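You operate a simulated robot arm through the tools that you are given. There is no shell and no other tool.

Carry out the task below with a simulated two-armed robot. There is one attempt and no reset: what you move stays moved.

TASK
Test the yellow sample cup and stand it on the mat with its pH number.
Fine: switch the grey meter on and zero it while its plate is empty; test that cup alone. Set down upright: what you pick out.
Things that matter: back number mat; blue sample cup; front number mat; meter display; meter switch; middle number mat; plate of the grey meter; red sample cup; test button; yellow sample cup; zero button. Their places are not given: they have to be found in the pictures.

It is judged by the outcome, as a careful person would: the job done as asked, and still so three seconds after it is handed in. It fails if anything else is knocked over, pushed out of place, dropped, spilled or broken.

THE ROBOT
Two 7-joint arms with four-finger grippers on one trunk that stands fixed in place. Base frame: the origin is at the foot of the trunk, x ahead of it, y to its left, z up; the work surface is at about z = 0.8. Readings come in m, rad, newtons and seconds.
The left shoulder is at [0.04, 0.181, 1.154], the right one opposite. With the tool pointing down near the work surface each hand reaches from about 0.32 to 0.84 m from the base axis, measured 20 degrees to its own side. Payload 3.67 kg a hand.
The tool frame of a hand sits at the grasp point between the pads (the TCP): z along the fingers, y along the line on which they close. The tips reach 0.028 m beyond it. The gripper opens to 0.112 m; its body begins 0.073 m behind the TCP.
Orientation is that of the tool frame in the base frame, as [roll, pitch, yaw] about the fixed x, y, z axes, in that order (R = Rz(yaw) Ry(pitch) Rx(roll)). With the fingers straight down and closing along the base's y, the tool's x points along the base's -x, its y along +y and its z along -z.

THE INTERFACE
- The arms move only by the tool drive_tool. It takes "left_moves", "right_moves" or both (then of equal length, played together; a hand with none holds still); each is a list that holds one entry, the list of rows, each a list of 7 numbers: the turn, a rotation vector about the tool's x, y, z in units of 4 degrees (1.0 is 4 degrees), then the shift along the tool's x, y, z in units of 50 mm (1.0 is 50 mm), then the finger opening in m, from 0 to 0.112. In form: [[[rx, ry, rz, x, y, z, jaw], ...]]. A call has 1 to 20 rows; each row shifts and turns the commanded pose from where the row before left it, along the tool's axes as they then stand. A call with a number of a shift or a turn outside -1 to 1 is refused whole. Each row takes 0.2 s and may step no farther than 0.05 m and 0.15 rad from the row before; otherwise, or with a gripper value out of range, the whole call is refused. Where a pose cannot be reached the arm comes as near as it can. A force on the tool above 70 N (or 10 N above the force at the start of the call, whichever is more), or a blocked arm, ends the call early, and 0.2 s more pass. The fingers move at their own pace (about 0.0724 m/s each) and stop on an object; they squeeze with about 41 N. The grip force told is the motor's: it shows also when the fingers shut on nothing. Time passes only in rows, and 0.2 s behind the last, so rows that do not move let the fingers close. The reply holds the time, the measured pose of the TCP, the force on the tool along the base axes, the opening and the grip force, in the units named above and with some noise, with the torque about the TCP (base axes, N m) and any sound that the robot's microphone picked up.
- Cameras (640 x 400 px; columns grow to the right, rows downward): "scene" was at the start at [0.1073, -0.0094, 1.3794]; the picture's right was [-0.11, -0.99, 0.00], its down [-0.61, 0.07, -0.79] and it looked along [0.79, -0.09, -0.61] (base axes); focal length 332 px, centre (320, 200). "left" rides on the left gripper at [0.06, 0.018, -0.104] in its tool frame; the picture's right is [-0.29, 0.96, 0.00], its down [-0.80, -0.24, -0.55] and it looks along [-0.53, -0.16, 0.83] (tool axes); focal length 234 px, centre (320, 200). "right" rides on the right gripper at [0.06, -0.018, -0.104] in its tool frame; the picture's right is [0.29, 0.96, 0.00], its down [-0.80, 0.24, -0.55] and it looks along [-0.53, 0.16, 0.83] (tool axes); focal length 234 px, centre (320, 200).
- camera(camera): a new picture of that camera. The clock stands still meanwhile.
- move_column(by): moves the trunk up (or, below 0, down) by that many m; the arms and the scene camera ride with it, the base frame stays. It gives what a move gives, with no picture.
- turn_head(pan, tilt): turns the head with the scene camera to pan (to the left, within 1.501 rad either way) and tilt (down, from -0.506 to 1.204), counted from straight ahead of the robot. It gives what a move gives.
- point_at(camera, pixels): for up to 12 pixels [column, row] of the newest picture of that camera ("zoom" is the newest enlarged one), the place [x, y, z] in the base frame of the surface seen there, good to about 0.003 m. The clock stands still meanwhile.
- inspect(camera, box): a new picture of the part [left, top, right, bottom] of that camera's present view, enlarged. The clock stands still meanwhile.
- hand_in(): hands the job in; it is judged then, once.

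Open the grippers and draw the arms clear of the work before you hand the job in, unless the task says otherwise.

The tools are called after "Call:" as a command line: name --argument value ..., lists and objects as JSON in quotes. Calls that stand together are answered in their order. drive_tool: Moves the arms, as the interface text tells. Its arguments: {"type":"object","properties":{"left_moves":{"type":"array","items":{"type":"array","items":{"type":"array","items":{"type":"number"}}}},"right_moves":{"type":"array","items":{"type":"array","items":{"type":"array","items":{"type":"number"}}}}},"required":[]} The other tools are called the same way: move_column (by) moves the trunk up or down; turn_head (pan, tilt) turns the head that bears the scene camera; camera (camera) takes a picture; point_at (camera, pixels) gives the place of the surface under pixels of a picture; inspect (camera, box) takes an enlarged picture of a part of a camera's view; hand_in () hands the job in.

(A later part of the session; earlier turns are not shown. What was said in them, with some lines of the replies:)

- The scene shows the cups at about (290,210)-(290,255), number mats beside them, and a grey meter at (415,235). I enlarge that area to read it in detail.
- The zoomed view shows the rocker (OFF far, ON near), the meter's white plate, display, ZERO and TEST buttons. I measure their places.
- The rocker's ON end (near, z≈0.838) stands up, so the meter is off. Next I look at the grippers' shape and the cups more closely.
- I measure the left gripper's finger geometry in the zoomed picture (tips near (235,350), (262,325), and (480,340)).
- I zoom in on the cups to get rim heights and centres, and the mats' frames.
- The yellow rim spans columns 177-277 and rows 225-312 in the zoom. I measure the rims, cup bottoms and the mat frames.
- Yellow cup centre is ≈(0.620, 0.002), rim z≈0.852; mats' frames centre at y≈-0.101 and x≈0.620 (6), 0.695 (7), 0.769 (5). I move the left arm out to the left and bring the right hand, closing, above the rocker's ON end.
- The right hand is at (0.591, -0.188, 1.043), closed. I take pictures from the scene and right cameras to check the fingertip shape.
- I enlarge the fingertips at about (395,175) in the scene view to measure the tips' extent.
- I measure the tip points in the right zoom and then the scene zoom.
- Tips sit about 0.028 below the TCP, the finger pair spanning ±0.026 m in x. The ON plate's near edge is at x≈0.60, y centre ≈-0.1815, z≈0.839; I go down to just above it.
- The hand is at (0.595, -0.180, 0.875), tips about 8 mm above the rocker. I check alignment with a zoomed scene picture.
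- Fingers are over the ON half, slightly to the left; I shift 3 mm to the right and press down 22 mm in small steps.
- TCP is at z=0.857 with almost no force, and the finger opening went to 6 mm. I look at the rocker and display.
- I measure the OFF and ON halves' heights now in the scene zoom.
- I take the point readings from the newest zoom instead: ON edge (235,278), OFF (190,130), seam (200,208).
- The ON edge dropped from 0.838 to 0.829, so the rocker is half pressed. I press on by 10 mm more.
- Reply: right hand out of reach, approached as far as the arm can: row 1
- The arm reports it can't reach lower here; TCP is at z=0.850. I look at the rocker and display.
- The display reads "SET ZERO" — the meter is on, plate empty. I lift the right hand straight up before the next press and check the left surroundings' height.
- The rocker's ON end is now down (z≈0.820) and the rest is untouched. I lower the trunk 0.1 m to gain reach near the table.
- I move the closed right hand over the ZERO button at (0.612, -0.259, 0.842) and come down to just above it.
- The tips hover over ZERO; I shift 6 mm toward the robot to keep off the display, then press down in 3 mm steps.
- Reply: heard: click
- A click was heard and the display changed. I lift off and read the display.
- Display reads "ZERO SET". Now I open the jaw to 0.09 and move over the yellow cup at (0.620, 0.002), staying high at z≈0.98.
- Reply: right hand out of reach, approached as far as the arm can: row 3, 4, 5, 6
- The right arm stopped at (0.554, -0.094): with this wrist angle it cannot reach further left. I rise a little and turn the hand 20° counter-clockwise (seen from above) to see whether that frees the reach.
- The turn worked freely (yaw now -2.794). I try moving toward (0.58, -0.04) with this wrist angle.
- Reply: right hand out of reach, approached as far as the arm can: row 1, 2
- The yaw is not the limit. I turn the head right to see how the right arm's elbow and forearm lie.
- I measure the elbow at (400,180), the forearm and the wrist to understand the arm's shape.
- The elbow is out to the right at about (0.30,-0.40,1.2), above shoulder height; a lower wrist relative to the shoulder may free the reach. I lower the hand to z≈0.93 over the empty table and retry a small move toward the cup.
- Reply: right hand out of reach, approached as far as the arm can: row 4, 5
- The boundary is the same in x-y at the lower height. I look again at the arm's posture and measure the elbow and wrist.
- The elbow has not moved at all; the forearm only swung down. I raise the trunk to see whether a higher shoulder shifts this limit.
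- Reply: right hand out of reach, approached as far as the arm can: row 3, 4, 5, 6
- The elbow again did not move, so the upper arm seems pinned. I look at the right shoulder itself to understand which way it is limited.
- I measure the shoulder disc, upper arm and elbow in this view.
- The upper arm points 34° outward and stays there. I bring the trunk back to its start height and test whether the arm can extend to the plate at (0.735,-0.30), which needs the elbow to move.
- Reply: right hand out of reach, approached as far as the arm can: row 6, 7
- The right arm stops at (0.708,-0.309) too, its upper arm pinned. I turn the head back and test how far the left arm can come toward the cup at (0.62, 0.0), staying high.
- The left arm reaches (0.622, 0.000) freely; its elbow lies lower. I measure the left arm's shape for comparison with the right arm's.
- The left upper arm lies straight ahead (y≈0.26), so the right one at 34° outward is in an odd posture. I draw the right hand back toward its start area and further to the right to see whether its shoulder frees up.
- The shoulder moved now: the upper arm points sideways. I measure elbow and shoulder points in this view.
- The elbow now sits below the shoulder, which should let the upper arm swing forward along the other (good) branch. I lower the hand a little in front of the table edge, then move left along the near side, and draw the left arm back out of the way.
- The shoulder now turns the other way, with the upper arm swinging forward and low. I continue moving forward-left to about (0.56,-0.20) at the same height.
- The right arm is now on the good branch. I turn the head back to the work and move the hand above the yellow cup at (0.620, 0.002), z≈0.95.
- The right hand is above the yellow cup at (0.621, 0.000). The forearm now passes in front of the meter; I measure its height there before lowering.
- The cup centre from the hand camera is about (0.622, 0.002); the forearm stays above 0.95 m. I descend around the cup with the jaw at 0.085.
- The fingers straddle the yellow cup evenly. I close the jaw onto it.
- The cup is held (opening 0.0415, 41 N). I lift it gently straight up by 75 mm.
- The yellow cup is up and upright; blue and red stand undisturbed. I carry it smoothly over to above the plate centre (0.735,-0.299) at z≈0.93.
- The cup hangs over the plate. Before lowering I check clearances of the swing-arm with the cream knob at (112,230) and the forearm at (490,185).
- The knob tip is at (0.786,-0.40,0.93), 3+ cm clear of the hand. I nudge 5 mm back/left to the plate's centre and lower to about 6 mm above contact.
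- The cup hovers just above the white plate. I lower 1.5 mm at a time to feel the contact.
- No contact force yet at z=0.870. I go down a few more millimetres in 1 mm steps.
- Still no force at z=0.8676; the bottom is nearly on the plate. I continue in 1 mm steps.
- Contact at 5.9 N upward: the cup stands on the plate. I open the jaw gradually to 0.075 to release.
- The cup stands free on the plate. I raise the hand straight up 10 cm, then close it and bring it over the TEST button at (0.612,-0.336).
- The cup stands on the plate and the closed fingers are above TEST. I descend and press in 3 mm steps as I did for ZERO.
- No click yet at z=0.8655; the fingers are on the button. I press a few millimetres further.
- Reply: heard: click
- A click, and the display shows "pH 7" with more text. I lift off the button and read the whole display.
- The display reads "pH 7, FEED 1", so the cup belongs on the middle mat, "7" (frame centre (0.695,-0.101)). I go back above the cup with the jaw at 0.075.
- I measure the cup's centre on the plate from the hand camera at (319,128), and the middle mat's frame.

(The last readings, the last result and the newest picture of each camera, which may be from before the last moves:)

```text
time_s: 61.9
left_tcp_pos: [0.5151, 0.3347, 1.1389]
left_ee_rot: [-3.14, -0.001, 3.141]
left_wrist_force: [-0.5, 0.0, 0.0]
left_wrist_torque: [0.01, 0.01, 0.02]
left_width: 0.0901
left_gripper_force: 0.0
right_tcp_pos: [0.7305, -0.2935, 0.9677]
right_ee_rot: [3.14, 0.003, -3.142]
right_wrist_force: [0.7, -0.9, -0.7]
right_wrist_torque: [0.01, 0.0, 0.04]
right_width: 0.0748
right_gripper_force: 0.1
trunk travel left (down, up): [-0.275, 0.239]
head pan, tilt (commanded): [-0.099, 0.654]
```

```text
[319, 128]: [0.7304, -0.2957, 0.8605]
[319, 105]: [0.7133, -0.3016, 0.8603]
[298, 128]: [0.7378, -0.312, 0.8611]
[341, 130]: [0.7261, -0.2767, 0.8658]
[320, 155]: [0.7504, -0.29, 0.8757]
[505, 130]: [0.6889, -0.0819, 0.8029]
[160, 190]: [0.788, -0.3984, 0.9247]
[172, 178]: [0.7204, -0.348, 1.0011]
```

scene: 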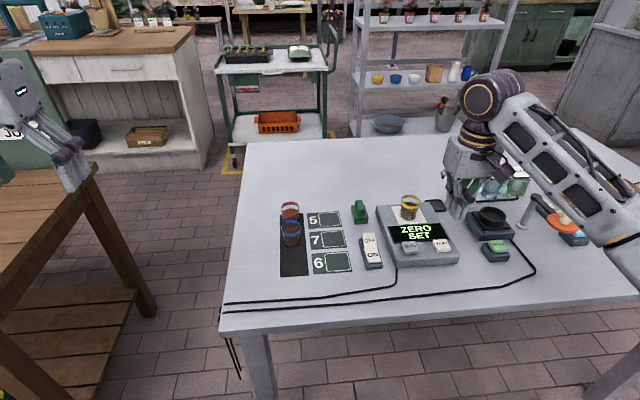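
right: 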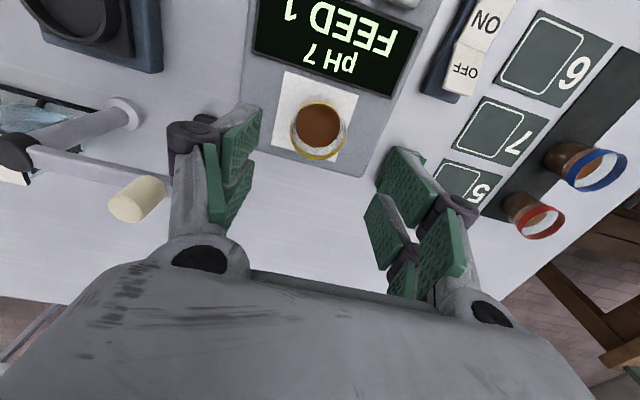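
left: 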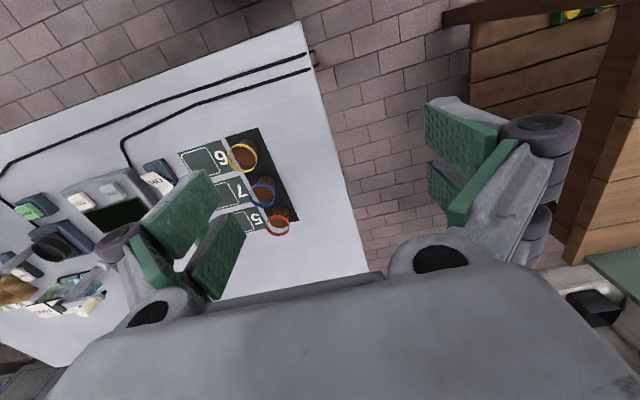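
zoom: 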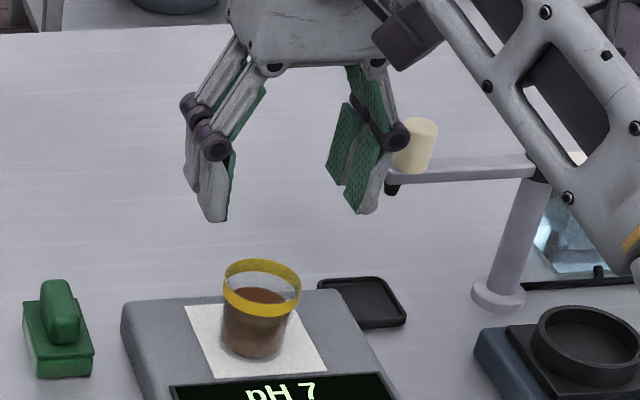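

The cup is at (0.731,-0.296), well under the hand. I descend around it to z≈0.868.

Call:
drive_tool --right_moves '[[[0, 0, 0, 0, -0.04, 0.4, 0.075], [0, 0, 0, 0, 0, 0.5, 0.075], [0, 0, 0, 0, 0, 0.5, 0.075], [0, 0, 0, 0, 0, 0.35, 0.075], [0, 0, 0, 0, 0, 0.22, 0.075], [0, 0, 0, 0, 0, 0, 0.075]]]'

Call:
inspect --camera "scene" --box '[370, 150, 480, 230]'

```text
time_s: 63.3
left_tcp_pos: [0.5159, 0.3351, 1.139]
left_ee_rot: [-3.141, 0.001, 3.141]
left_wrist_force: [0.7, 0.3, 0.4]
left_wrist_torque: [0.01, 0.01, 0.0]
left_width: 0.0901
left_gripper_force: 0.1
right_tcp_pos: [0.7309, -0.2972, 0.8696]
right_ee_rot: [3.139, 0.0, -3.141]
right_wrist_force: [0.0, 0.1, -0.3]
right_wrist_torque: [0.02, 0.01, 0.01]
right_width: 0.0751
right_gripper_force: 0.0
trunk travel left (down, up): [-0.275, 0.239]
head pan, tilt (commanded): [-0.099, 0.654]
```

```text
5.00 times, centred on (425, 190) of scene
```

zoom: 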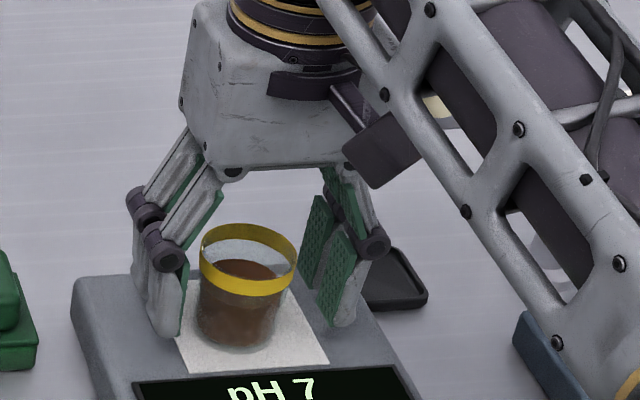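

The fingers straddle the cup. I close on it gradually and lift slowly.

Call:
drive_tool --right_moves '[[[0, 0, 0, 0, 0.03, 0, 0.06], [0, 0, 0, 0, 0, 0, 0.05], [0, 0, 0, 0, 0, 0, 0.04], [0, 0, 0, 0, 0, 0, 0.03], [0, 0, 0, 0, 0, 0, 0.03], [0, 0, 0, 0, 0, 0, 0.03], [0, 0, 0, 0, 0, -0.08, 0.03], [0, 0, 0, 0, 0, -0.16, 0.03], [0, 0, 0, 0, 0, -0.2, 0.03], [0, 0, 0, 0, 0, -0.3, 0.03], [0, 0, 0, 0, 0, -0.24, 0.03], [0, 0, 0, 0, 0, -0.16, 0.03], [0, 0, 0, 0, 0, -0.06, 0.03], [0, 0, 0, 0, 0, 0, 0.03]]]'

Call:
inspect --camera "scene" --box '[340, 140, 480, 250]'

```text
time_s: 66.3
left_tcp_pos: [0.5165, 0.3347, 1.1368]
left_ee_rot: [-3.141, 0.0, -3.14]
left_wrist_force: [0.9, -0.3, 0.7]
left_wrist_torque: [0.01, 0.02, 0.01]
left_width: 0.0899
left_gripper_force: 0.0
right_tcp_pos: [0.7329, -0.2961, 0.9303]
right_ee_rot: [3.14, 0.002, 3.141]
right_wrist_force: [0.3, -0.7, -0.8]
right_wrist_torque: [0.01, -0.03, 0.01]
right_width: 0.0413
right_gripper_force: 41.0
trunk travel left (down, up): [-0.275, 0.239]
head pan, tilt (commanded): [-0.099, 0.654]
```

```text
3.64 times, centred on (410, 195) of scene
```

zoom: 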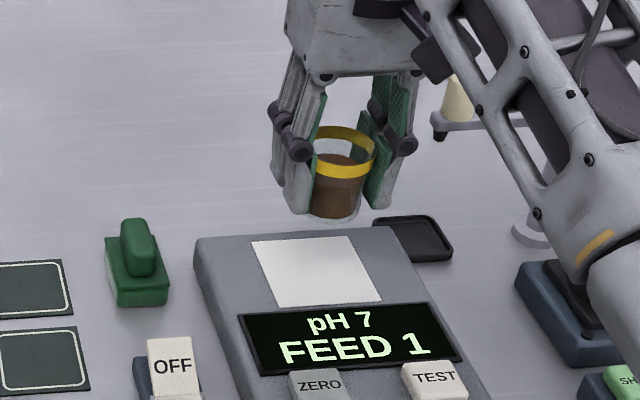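

The cup is held upright above the plate. I carry it smoothly to above the "7" mat frame (0.695,-0.101), staying at z≈0.93 over the stamp.

Call:
drive_tool --right_moves '[[[0, 0, 0, 0.038, 0.195, 0, 0.03], [0, 0, 0, 0.076, 0.39, 0, 0.03], [0, 0, 0, 0.114, 0.585, 0, 0.03], [0, 0, 0, 0.136, 0.702, 0, 0.03], [0, 0, 0, 0.136, 0.702, 0, 0.03], [0, 0, 0, 0.114, 0.585, 0, 0.03], [0, 0, 0, 0.091, 0.468, 0, 0.03], [0, 0, 0, 0.053, 0.273, 0, 0.03], [0, 0, 0, 0, 0, 0, 0.03]]]'

Call:
camera --camera "right"

Call:
camera --camera "scene"

```text
time_s: 68.3
left_tcp_pos: [0.5166, 0.3348, 1.1387]
left_ee_rot: [-3.141, -0.001, -3.14]
left_wrist_force: [0.2, -1.0, 0.4]
left_wrist_torque: [0.02, 0.0, -0.05]
left_width: 0.09
left_gripper_force: 0.1
right_tcp_pos: [0.6962, -0.0996, 0.9306]
right_ee_rot: [3.14, 0.003, 3.139]
right_wrist_force: [-0.1, 0.4, -1.2]
right_wrist_torque: [0.01, 0.0, 0.03]
right_width: 0.041
right_gripper_force: 40.5
trunk travel left (down, up): [-0.275, 0.239]
head pan, tilt (commanded): [-0.099, 0.654]
```

```text
taken
```

right: 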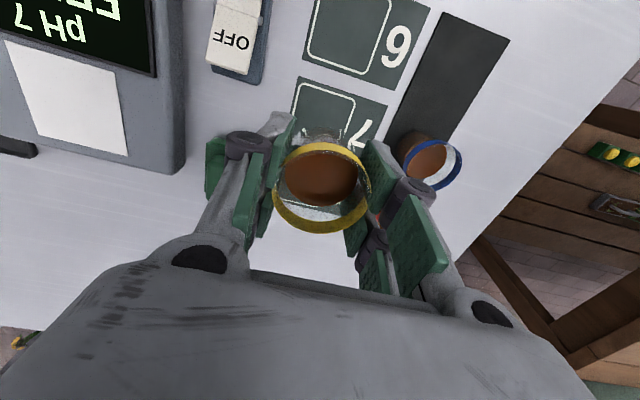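

```text
taken
```

scene: 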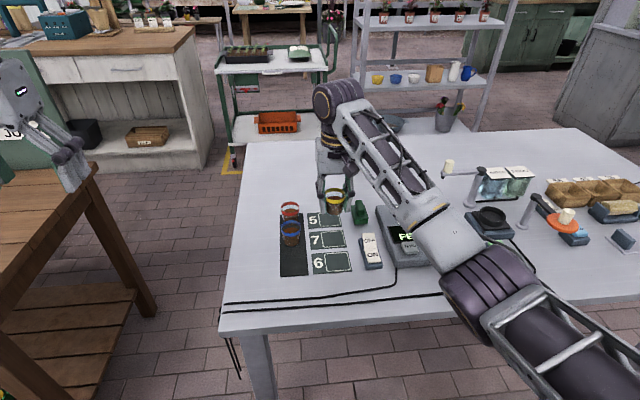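

The cup is over the "7" frame at (0.696,-0.100). I lower it to about 5 mm above the mat.

Call:
drive_tool --right_moves '[[[0, 0, 0, 0.02, -0.02, 0.12, 0.03], [0, 0, 0, 0, 0, 0.25, 0.03], [0, 0, 0, 0, 0, 0.33, 0.03], [0, 0, 0, 0, 0, 0.33, 0.03], [0, 0, 0, 0, 0, 0.3, 0.03], [0, 0, 0, 0, 0, 0.2, 0.03], [0, 0, 0, 0, 0, 0.1, 0.03], [0, 0, 0, 0, 0, 0, 0.03]]]'

Call:
inspect --camera "scene" --box '[270, 160, 400, 270]'

Call:
camera --camera "right"

```text
time_s: 70.1
left_tcp_pos: [0.5152, 0.3354, 1.138]
left_ee_rot: [-3.141, -0.002, -3.141]
left_wrist_force: [-0.5, 0.0, 0.6]
left_wrist_torque: [-0.05, 0.01, -0.02]
left_width: 0.0901
left_gripper_force: 0.1
right_tcp_pos: [0.6918, -0.102, 0.848]
right_ee_rot: [3.139, 0.003, -3.141]
right_wrist_force: [0.0, -1.8, -0.3]
right_wrist_torque: [0.01, -0.01, 0.0]
right_width: 0.0407
right_gripper_force: 40.9
trunk travel left (down, up): [-0.275, 0.239]
head pan, tilt (commanded): [-0.099, 0.654]
```

```text
3.64 times, centred on (335, 215) of scene
```

zoom: 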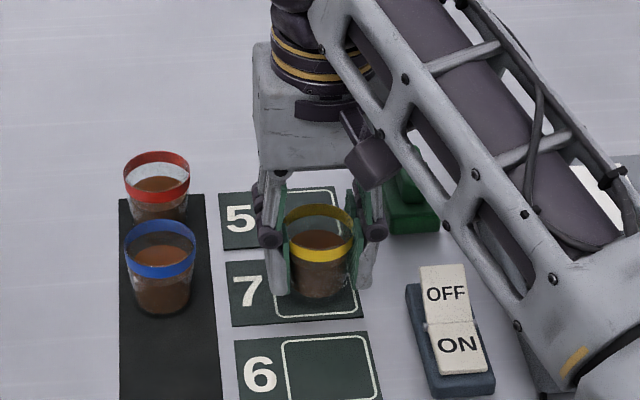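

```text
taken
```

right: 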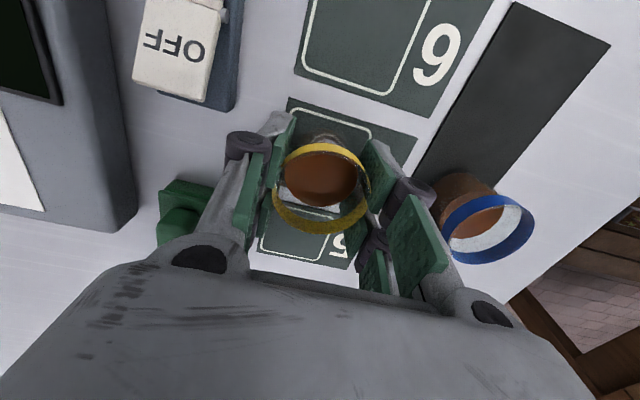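

The cup hovers over the 7 frame, about 3 mm short in x. I shift that and lower in small steps to contact.

Call:
drive_tool --right_moves '[[[0, 0, 0, -0.06, 0.02, 0.02, 0.03], [0, 0, 0, 0, 0, 0.03, 0.03], [0, 0, 0, 0, 0, 0.03, 0.03], [0, 0, 0, 0, 0, 0.02, 0.03], [0, 0, 0, 0, 0, 0, 0.03]]]'

Call:
inspect --camera "scene" --box '[305, 200, 375, 260]'

```text
time_s: 71.3
left_tcp_pos: [0.5152, 0.3336, 1.1381]
left_ee_rot: [-3.141, -0.001, -3.141]
left_wrist_force: [0.5, -0.1, -0.3]
left_wrist_torque: [-0.01, 0.0, -0.01]
left_width: 0.0899
left_gripper_force: 0.1
right_tcp_pos: [0.6947, -0.1008, 0.8447]
right_ee_rot: [3.139, 0.003, 3.141]
right_wrist_force: [0.0, 0.5, 0.0]
right_wrist_torque: [-0.03, 0.0, -0.02]
right_width: 0.0406
right_gripper_force: 41.0
trunk travel left (down, up): [-0.275, 0.239]
head pan, tilt (commanded): [-0.099, 0.654]
```

```text
6.67 times, centred on (340, 230) of scene
```

zoom: 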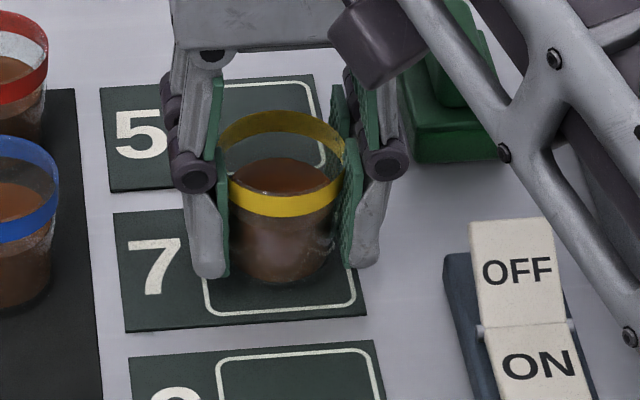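

TCP is centred at (0.695,-0.101), z=0.8447, no contact yet. I continue down in 1 mm steps.

Call:
drive_tool --right_moves '[[[0, 0, 0, 0, 0, 0.02, 0.03], [0, 0, 0, 0, 0, 0.02, 0.03], [0, 0, 0, 0, 0, 0.02, 0.03], [0, 0, 0, 0, 0, 0, 0.03]]]'

```text
time_s: 72.3
left_tcp_pos: [0.5161, 0.334, 1.1389]
left_ee_rot: [-3.141, 0.002, 3.141]
left_wrist_force: [0.4, 0.2, -0.3]
left_wrist_torque: [0.0, 0.01, -0.01]
left_width: 0.09
left_gripper_force: 0.2
right_tcp_pos: [0.6972, -0.1005, 0.8409]
right_ee_rot: [3.14, 0.001, 3.141]
right_wrist_force: [0.1, 0.8, -1.0]
right_wrist_torque: [-0.01, -0.03, 0.01]
right_width: 0.0408
right_gripper_force: 41.0
trunk travel left (down, up): [-0.275, 0.239]
head pan, tilt (commanded): [-0.099, 0.654]
```

Still no contact at z=0.841. I go down further by 1 mm steps.

Call:
drive_tool --right_moves '[[[0, 0, 0, 0, 0, 0.02, 0.03], [0, 0, 0, 0, 0, 0.02, 0.03], [0, 0, 0, 0, 0, 0, 0.03]]]'

```text
time_s: 73.1
left_tcp_pos: [0.5151, 0.334, 1.1396]
left_ee_rot: [3.141, -0.001, 3.142]
left_wrist_force: [0.0, 0.1, -1.1]
left_wrist_torque: [-0.04, -0.01, -0.04]
left_width: 0.0901
left_gripper_force: 0.1
right_tcp_pos: [0.6971, -0.1005, 0.8411]
right_ee_rot: [3.139, 0.004, -3.14]
right_wrist_force: [3.2, 0.4, 12.4]
right_wrist_torque: [-0.05, -0.08, 0.03]
right_width: 0.0407
right_gripper_force: 41.3
trunk travel left (down, up): [-0.275, 0.239]
head pan, tilt (commanded): [-0.099, 0.654]
```

Contact at 12 N: the cup stands on the mat. I relieve 1 mm of press and open the jaw gradually to 0.062.

Call:
drive_tool --right_moves '[[[0, 0, 0, 0, 0, -0.02, 0.03], [0, 0, 0, 0, 0, 0, 0.045], [0, 0, 0, 0, 0, 0, 0.05], [0, 0, 0, 0, 0, 0, 0.056], [0, 0, 0, 0, 0, 0, 0.064], [0, 0, 0, 0, 0, 0, 0.064], [0, 0, 0, 0, 0, 0, 0.064]]]'

Call:
inspect --camera "scene" --box '[290, 190, 380, 265]'

Call:
camera --camera "right"

```text
time_s: 74.7
left_tcp_pos: [0.5157, 0.3347, 1.1384]
left_ee_rot: [-3.141, -0.002, 3.14]
left_wrist_force: [0.5, 0.2, 0.2]
left_wrist_torque: [-0.01, -0.03, -0.03]
left_width: 0.0898
left_gripper_force: 0.0
right_tcp_pos: [0.6956, -0.1014, 0.8396]
right_ee_rot: [3.14, 0.0, 3.141]
right_wrist_force: [-0.1, 0.2, 0.1]
right_wrist_torque: [0.02, 0.0, 0.0]
right_width: 0.0643
right_gripper_force: 0.1
trunk travel left (down, up): [-0.275, 0.239]
head pan, tilt (commanded): [-0.099, 0.654]
```

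```text
5.33 times, centred on (335, 228) of scene
```

zoom: 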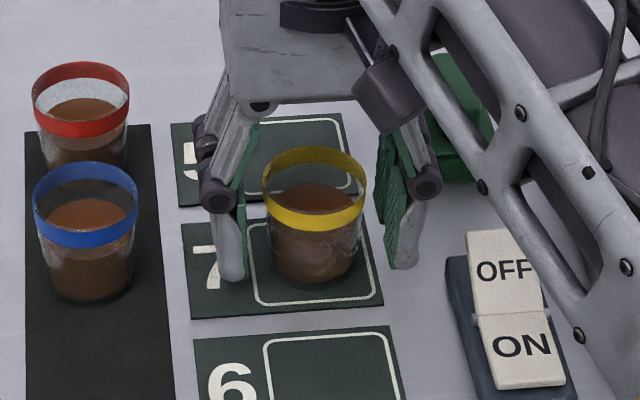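

```text
taken
```

right: 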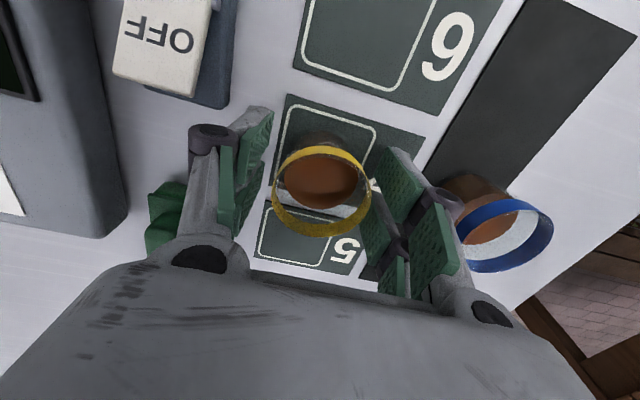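

The yellow cup stands free inside the "7" frame. I raise the hand straight up, keeping the jaw as it is.

Call:
drive_tool --right_moves '[[[0, 0, 0, 0, 0, -0.1, 0.066], [0, 0, 0, 0, 0, -0.25, 0.066], [0, 0, 0, 0, 0, -0.4, 0.066], [0, 0, 0, 0, 0, -0.6, 0.066], [0, 0, 0, 0, 0, -0.6, 0.066], [0, 0, 0, 0, 0, -0.5, 0.066], [0, 0, 0, 0, 0, 0, 0.066]]]'

Call:
camera --camera "scene"

Call:
camera --camera "right"

```text
time_s: 76.3
left_tcp_pos: [0.5161, 0.3336, 1.1392]
left_ee_rot: [3.141, 0.0, 3.141]
left_wrist_force: [0.1, 0.2, 0.0]
left_wrist_torque: [-0.01, -0.03, 0.01]
left_width: 0.0899
left_gripper_force: 0.0
right_tcp_pos: [0.6995, -0.1018, 0.9614]
right_ee_rot: [3.141, 0.001, -3.14]
right_wrist_force: [-0.1, -0.6, -1.2]
right_wrist_torque: [0.02, 0.01, 0.01]
right_width: 0.0662
right_gripper_force: 0.1
trunk travel left (down, up): [-0.275, 0.239]
head pan, tilt (commanded): [-0.099, 0.654]
```

```text
taken
```

scene: 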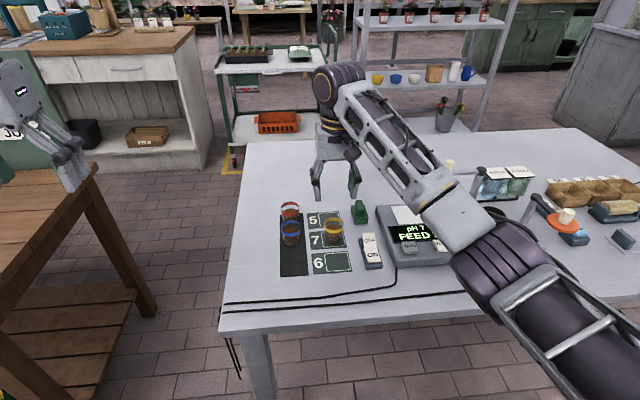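

```text
taken
```

right: 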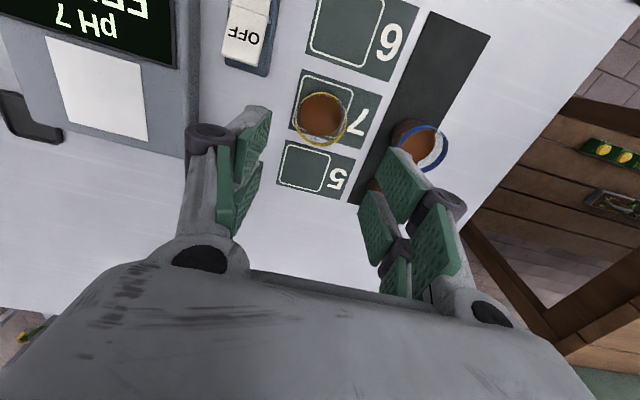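

The cup stands within the "7" frame; everything else is in place. I withdraw the right arm up and back toward the near right side, opening the jaw.

Call:
drive_tool --right_moves '[[[0, 0, 0, 0, 0, -0.6, 0.08], [0, 0, 0, 0.4, -0.3, -0.3, 0.09], [0, 0, 0, 0.6, -0.45, 0, 0.1], [0, 0, 0, 0.6, -0.45, 0, 0.1], [0, 0, 0, 0.6, -0.45, 0, 0.1], [0, 0, 0, 0.5, -0.4, 0, 0.1], [0, 0, 0, 0.6, -0.6, 0, 0.1], [0, 0, 0, 0.6, -0.6, 0, 0.1], [0, 0, 0, 0.6, -0.6, 0, 0.1], [0, 0, 0, 0.6, -0.6, 0, 0.1], [0, 0, 0, 0, 0, 0, 0.1], [0, 0, 0, 0, 0, 0, 0.1]]]'

Call:
camera --camera "scene"

Call:
inspect --camera "scene" --box '[265, 190, 405, 290]'

```text
time_s: 78.9
left_tcp_pos: [0.5148, 0.3337, 1.1387]
left_ee_rot: [-3.141, 0.001, -3.141]
left_wrist_force: [1.6, 0.2, 0.7]
left_wrist_torque: [-0.01, 0.04, 0.0]
left_width: 0.0899
left_gripper_force: 0.0
right_tcp_pos: [0.4424, -0.327, 1.0069]
right_ee_rot: [3.137, 0.002, 3.141]
right_wrist_force: [0.0, -0.1, -0.4]
right_wrist_torque: [-0.01, -0.01, 0.01]
right_width: 0.1
right_gripper_force: 0.2
trunk travel left (down, up): [-0.275, 0.239]
head pan, tilt (commanded): [-0.099, 0.654]
```

```text
taken
```

scene: 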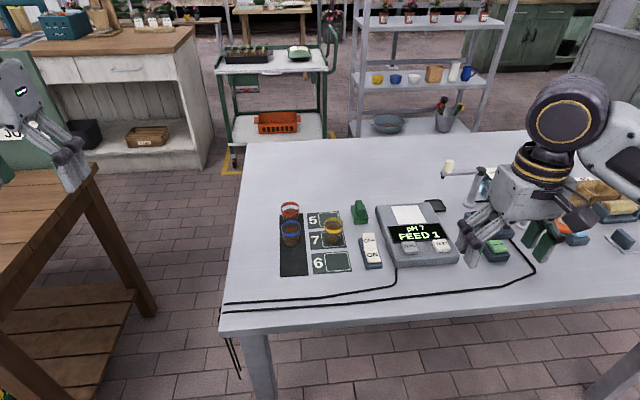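

```text
4.00 times, centred on (335, 240) of scene
```

zoom: 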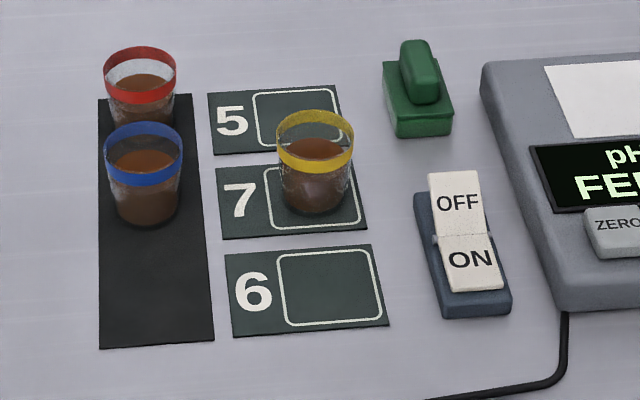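

The yellow cup stands in the "7" frame, blue and red undisturbed, meter showing "pH 7". I do a last check of the positions of cup and neighbours.

Call:
point_at --camera "zoom" --pixels '[[315, 150], [315, 165], [279, 140], [351, 140], [143, 160], [140, 80], [258, 172], [365, 220], [420, 75], [285, 258], [376, 318]]'

Call:
inspect --camera "scene" --box '[380, 140, 640, 280]'

```text
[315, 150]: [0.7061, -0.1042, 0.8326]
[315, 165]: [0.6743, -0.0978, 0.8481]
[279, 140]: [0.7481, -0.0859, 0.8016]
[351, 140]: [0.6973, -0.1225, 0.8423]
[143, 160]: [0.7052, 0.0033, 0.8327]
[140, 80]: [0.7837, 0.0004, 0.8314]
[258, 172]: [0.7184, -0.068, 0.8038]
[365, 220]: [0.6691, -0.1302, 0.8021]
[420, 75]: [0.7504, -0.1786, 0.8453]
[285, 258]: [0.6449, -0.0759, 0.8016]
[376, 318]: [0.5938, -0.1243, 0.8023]
```

```text
2.46 times, centred on (510, 210) of scene
```

zoom: 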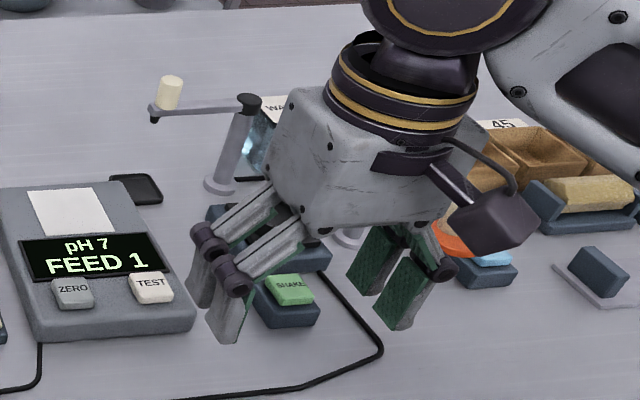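

The cup stands upright at about (0.697,-0.101) inside the "7" frame, the other items are where they were, and both hands are open and clear. I hand the job in.

Call:
hand_in

```text
The job is handed in.
```

The yellow cup tested at pH 7 and now stands upright inside the frame on the middle number mat, the one marked 7.

- **Meter:** I switched it on and zeroed it while the plate was empty; the display read "ZERO SET". I then tested the yellow cup on its own, and the display read "pH 7, FEED 1". I left the meter on, because the task did not ask for it to be switched off.
- **Other items:** The blue and red cups, the mats and the rest of what I could see on the table looked undisturbed in the last pictures. The right hand hid part of the far-right equipment, but I never felt a contact there.
- **Arms:** Both grippers are open and clear of the work.

The right arm first got stuck short of the cup. I had to back it off and bring it in again from the near side before it could reach, and nothing was touched while I did that.
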